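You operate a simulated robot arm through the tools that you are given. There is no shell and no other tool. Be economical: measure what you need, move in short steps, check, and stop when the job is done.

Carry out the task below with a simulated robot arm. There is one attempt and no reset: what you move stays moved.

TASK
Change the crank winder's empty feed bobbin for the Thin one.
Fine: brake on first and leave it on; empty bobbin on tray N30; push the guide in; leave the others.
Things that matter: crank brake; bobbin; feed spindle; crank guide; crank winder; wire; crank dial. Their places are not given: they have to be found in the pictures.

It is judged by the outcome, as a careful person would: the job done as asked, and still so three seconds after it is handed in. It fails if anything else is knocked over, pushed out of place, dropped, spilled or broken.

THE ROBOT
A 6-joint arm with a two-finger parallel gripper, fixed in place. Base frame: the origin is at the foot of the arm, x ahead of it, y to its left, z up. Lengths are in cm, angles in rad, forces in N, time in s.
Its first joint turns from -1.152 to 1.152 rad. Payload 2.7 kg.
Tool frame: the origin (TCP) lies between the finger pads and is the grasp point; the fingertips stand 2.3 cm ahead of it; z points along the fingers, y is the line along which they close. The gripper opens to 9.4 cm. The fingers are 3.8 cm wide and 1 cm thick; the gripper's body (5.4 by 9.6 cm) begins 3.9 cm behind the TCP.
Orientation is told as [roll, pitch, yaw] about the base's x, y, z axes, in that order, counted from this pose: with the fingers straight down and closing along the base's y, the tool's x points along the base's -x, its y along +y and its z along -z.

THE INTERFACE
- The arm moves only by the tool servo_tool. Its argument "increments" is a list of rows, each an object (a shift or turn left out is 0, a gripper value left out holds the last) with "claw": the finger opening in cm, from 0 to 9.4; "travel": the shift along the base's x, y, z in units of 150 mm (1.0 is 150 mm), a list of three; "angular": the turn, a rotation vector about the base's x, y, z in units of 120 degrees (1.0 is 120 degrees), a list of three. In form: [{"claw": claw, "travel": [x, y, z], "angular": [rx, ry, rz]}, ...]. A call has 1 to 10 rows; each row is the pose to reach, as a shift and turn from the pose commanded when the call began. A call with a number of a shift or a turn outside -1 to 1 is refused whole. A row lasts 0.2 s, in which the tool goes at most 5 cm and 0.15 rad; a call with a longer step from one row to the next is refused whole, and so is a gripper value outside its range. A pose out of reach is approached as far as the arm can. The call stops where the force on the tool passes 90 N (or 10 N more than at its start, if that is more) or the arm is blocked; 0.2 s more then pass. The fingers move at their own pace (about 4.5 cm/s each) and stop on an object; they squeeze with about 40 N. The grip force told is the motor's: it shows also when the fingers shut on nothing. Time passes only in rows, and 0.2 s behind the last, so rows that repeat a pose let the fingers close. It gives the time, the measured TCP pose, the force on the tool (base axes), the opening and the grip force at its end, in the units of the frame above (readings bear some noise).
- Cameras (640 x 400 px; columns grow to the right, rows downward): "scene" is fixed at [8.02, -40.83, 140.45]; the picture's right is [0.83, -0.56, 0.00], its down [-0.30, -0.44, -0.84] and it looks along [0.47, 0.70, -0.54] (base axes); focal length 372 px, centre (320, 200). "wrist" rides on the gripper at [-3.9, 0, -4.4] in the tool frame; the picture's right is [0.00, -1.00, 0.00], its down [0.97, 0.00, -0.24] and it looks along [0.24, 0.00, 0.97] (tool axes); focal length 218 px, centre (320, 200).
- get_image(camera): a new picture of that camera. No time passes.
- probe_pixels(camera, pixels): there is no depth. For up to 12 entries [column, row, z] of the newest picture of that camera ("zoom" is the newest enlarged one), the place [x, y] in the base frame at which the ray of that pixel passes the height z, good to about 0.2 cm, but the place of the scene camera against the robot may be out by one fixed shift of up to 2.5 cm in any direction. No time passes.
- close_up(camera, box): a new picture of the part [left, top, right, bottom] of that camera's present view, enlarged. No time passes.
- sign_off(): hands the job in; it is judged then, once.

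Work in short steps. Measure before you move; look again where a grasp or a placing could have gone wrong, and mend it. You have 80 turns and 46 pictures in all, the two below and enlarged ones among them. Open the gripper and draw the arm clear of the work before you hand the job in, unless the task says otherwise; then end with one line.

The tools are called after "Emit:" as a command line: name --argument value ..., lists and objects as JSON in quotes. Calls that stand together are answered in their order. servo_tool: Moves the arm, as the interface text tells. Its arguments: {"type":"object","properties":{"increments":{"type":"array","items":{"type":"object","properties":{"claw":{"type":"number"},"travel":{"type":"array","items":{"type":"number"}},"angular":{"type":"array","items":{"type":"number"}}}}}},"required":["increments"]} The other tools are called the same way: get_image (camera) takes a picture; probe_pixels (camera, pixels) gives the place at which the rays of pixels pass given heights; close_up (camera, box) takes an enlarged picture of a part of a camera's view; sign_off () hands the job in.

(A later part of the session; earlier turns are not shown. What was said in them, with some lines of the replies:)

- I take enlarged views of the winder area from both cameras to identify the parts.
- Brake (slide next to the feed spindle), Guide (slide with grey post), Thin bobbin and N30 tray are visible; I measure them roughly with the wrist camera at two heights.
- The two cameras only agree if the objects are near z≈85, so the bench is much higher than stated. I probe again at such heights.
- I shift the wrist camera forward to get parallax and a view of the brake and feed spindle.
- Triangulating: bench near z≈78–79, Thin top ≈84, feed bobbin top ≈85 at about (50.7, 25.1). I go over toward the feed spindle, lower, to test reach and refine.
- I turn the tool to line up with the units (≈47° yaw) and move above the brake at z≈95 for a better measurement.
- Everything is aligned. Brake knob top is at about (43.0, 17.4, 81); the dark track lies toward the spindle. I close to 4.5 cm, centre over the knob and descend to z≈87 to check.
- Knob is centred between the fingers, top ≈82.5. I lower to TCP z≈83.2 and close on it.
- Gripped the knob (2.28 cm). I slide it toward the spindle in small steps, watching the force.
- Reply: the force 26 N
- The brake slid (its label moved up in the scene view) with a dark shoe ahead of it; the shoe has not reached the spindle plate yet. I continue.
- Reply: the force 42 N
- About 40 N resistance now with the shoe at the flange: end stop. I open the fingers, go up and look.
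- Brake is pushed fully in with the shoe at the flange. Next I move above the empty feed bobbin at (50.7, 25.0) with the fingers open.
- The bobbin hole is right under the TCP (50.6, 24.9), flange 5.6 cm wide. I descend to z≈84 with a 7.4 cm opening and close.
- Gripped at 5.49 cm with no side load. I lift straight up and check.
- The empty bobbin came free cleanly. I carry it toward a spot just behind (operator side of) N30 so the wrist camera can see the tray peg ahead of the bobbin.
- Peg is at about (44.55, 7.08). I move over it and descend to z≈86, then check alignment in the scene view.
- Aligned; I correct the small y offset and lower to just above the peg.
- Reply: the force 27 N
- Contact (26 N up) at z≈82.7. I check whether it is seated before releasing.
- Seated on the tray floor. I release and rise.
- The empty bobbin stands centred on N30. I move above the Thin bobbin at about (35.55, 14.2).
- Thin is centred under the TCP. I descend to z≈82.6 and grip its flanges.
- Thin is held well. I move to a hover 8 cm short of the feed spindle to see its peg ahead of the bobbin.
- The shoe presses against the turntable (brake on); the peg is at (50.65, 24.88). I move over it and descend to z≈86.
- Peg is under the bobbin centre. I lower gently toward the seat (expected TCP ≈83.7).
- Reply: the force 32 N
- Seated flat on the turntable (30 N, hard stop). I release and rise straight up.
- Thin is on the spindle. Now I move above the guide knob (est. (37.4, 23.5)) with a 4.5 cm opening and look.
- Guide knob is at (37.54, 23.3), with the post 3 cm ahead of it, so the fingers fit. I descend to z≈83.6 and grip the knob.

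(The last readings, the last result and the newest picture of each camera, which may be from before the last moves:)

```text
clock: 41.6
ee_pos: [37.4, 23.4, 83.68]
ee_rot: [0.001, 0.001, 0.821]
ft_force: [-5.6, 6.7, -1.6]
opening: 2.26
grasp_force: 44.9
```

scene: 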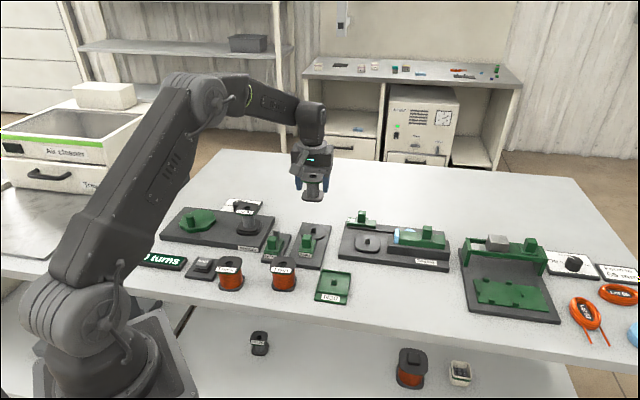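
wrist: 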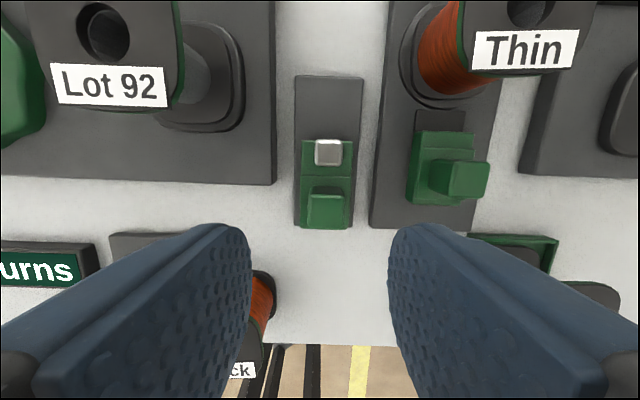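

Knob gripped (2.26 cm). I slide the guide inward in small steps.

Emit:
servo_tool --increments '[{"travel": [0.011, 0.02, 0]}, {"travel": [0.026, 0.036, 0]}, {"travel": [0.041, 0.053, 0]}, {"travel": [0.056, 0.069, 0]}, {"travel": [0.071, 0.085, 0]}, {"travel": [0.086, 0.101, 0]}, {"travel": [0.086, 0.101, 0]}]'

Emit:
close_up --camera "scene" --box '[230, 190, 360, 280]'

```text
clock: 43.2
ee_pos: [38.88, 24.73, 83.68]
ee_rot: [0.004, 0.002, 0.819]
ft_force: [17.1, -18.6, -15.9]
opening: 2.28
grasp_force: 44.8
```

```text
4.44 times, centred on (295, 235) of scene
```

zoom: 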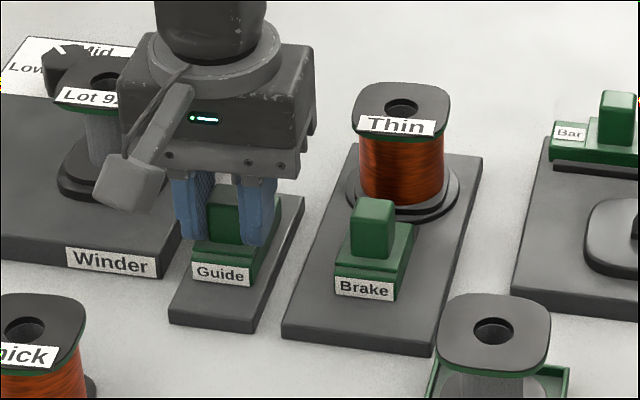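

It slides freely (2 cm so far). I remove the side load and continue until resistance.

Emit:
servo_tool --increments '[{"travel": [0.022, 0.01, 0]}, {"travel": [0.036, 0.026, 0]}, {"travel": [0.05, 0.041, 0]}, {"travel": [0.064, 0.056, 0]}, {"travel": [0.077, 0.07, 0]}, {"travel": [0.077, 0.07, 0]}]'

```text
clock: 44.6
ee_pos: [39.94, 25.7, 83.62]
ee_rot: [0.003, 0.003, 0.82]
ft_force: [15.3, -17.4, -26.9]
opening: 2.27
grasp_force: 44.8
```

Emit:
servo_tool --increments '[{"travel": [0.022, 0.008, 0.005]}, {"travel": [0.036, 0.024, 0.005]}, {"travel": [0.05, 0.039, 0.005]}, {"travel": [0.064, 0.054, 0.005]}, {"travel": [0.077, 0.068, 0.005]}, {"travel": [0.077, 0.068, 0.005]}]'

Emit:
close_up --camera "scene" --box '[230, 190, 360, 280]'

```text
clock: 46.0
ee_pos: [40.6, 26.55, 83.78]
ee_rot: [0.003, 0.012, 0.823]
ft_force: [-21.7, -25.3, 0.5]
opening: 2.26
grasp_force: 45.3
```

```text
4.44 times, centred on (295, 235) of scene
```

zoom: 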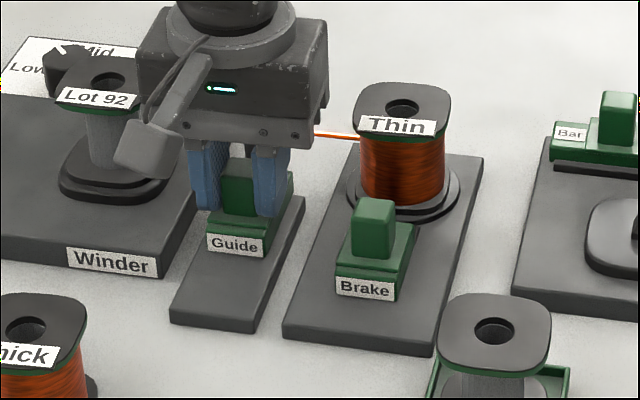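

A wire now runs from Thin via the guide and I feel the end stop (33 N): guide is in. I release, open, and withdraw backward and up away from the wire.

Emit:
servo_tool --increments '[{"travel": [-0.01, -0.013, 0]}, {"travel": [-0.01, -0.013, 0], "claw": 4.0}, {"travel": [-0.01, -0.013, 0], "claw": 4.0}, {"travel": [-0.01, -0.013, 0], "claw": 4.0}, {"travel": [-0.01, -0.013, 0.12]}, {"travel": [-0.09, -0.1, 0.35]}, {"travel": [-0.18, -0.2, 0.6]}, {"travel": [-0.27, -0.29, 0.85]}, {"travel": [-0.27, -0.29, 0.85]}]'

Emit:
close_up --camera "scene" --box '[150, 185, 370, 310]'

Emit:
get_image --camera "wrist"

```text
clock: 48.0
ee_pos: [37.15, 22.36, 96.36]
ee_rot: [0.002, 0.0, 0.823]
ft_force: [0.9, 0.0, 0.3]
opening: 4.02
grasp_force: 0.0
```

```text
2.91 times, centred on (260, 248) of scene
```

zoom: 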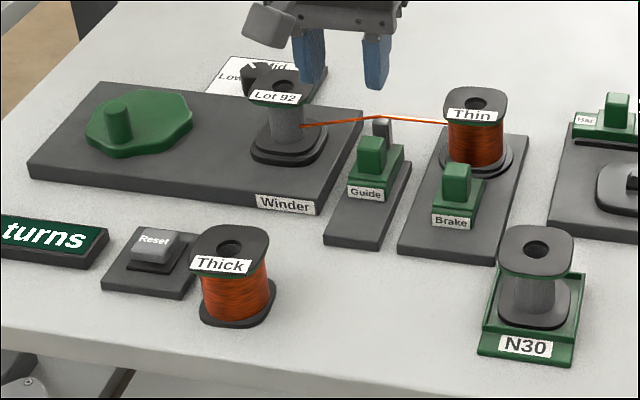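

```text
3 pictures are left
```

wrist: 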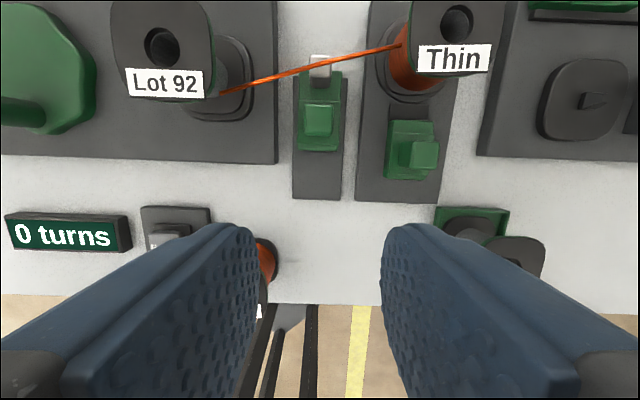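

Wire runs Thin → guide → winder, brake is in, the empty bobbin is on N30, and nothing else moved. I raise the arm clear with the gripper open.

Emit:
servo_tool --increments '[{"travel": [0, 0, 0.3], "claw": 8}, {"travel": [0, 0, 0.6]}, {"travel": [0, 0, 0.8]}, {"travel": [0, 0, 0.8]}]'

Emit:
close_up --camera "scene" --box '[150, 185, 370, 310]'

```text
clock: 49.0
ee_pos: [36.83, 22.34, 108.39]
ee_rot: [0.004, 0.0, 0.821]
ft_force: [-0.8, -0.3, -0.5]
opening: 8.0
grasp_force: 0.1
```

```text
2.91 times, centred on (260, 248) of scene
```

zoom: 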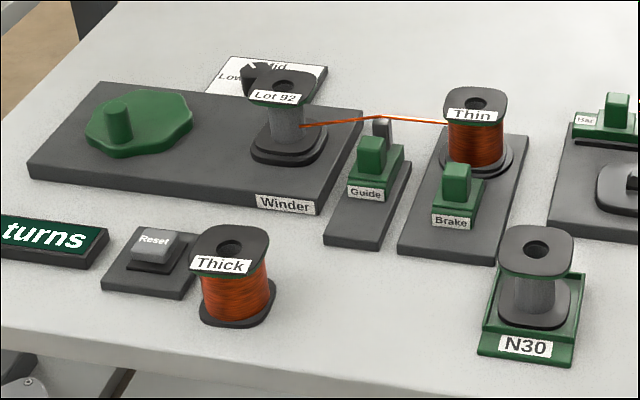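

Everything is stable, so I hand the job in.

Emit:
sign_off

```text
The job is handed in.
```

The Thin bobbin is on the feed spindle with the brake on, the empty bobbin is on tray N30, the guide is pushed in with the wire running through it to the winder, and the other bobbins were left alone.
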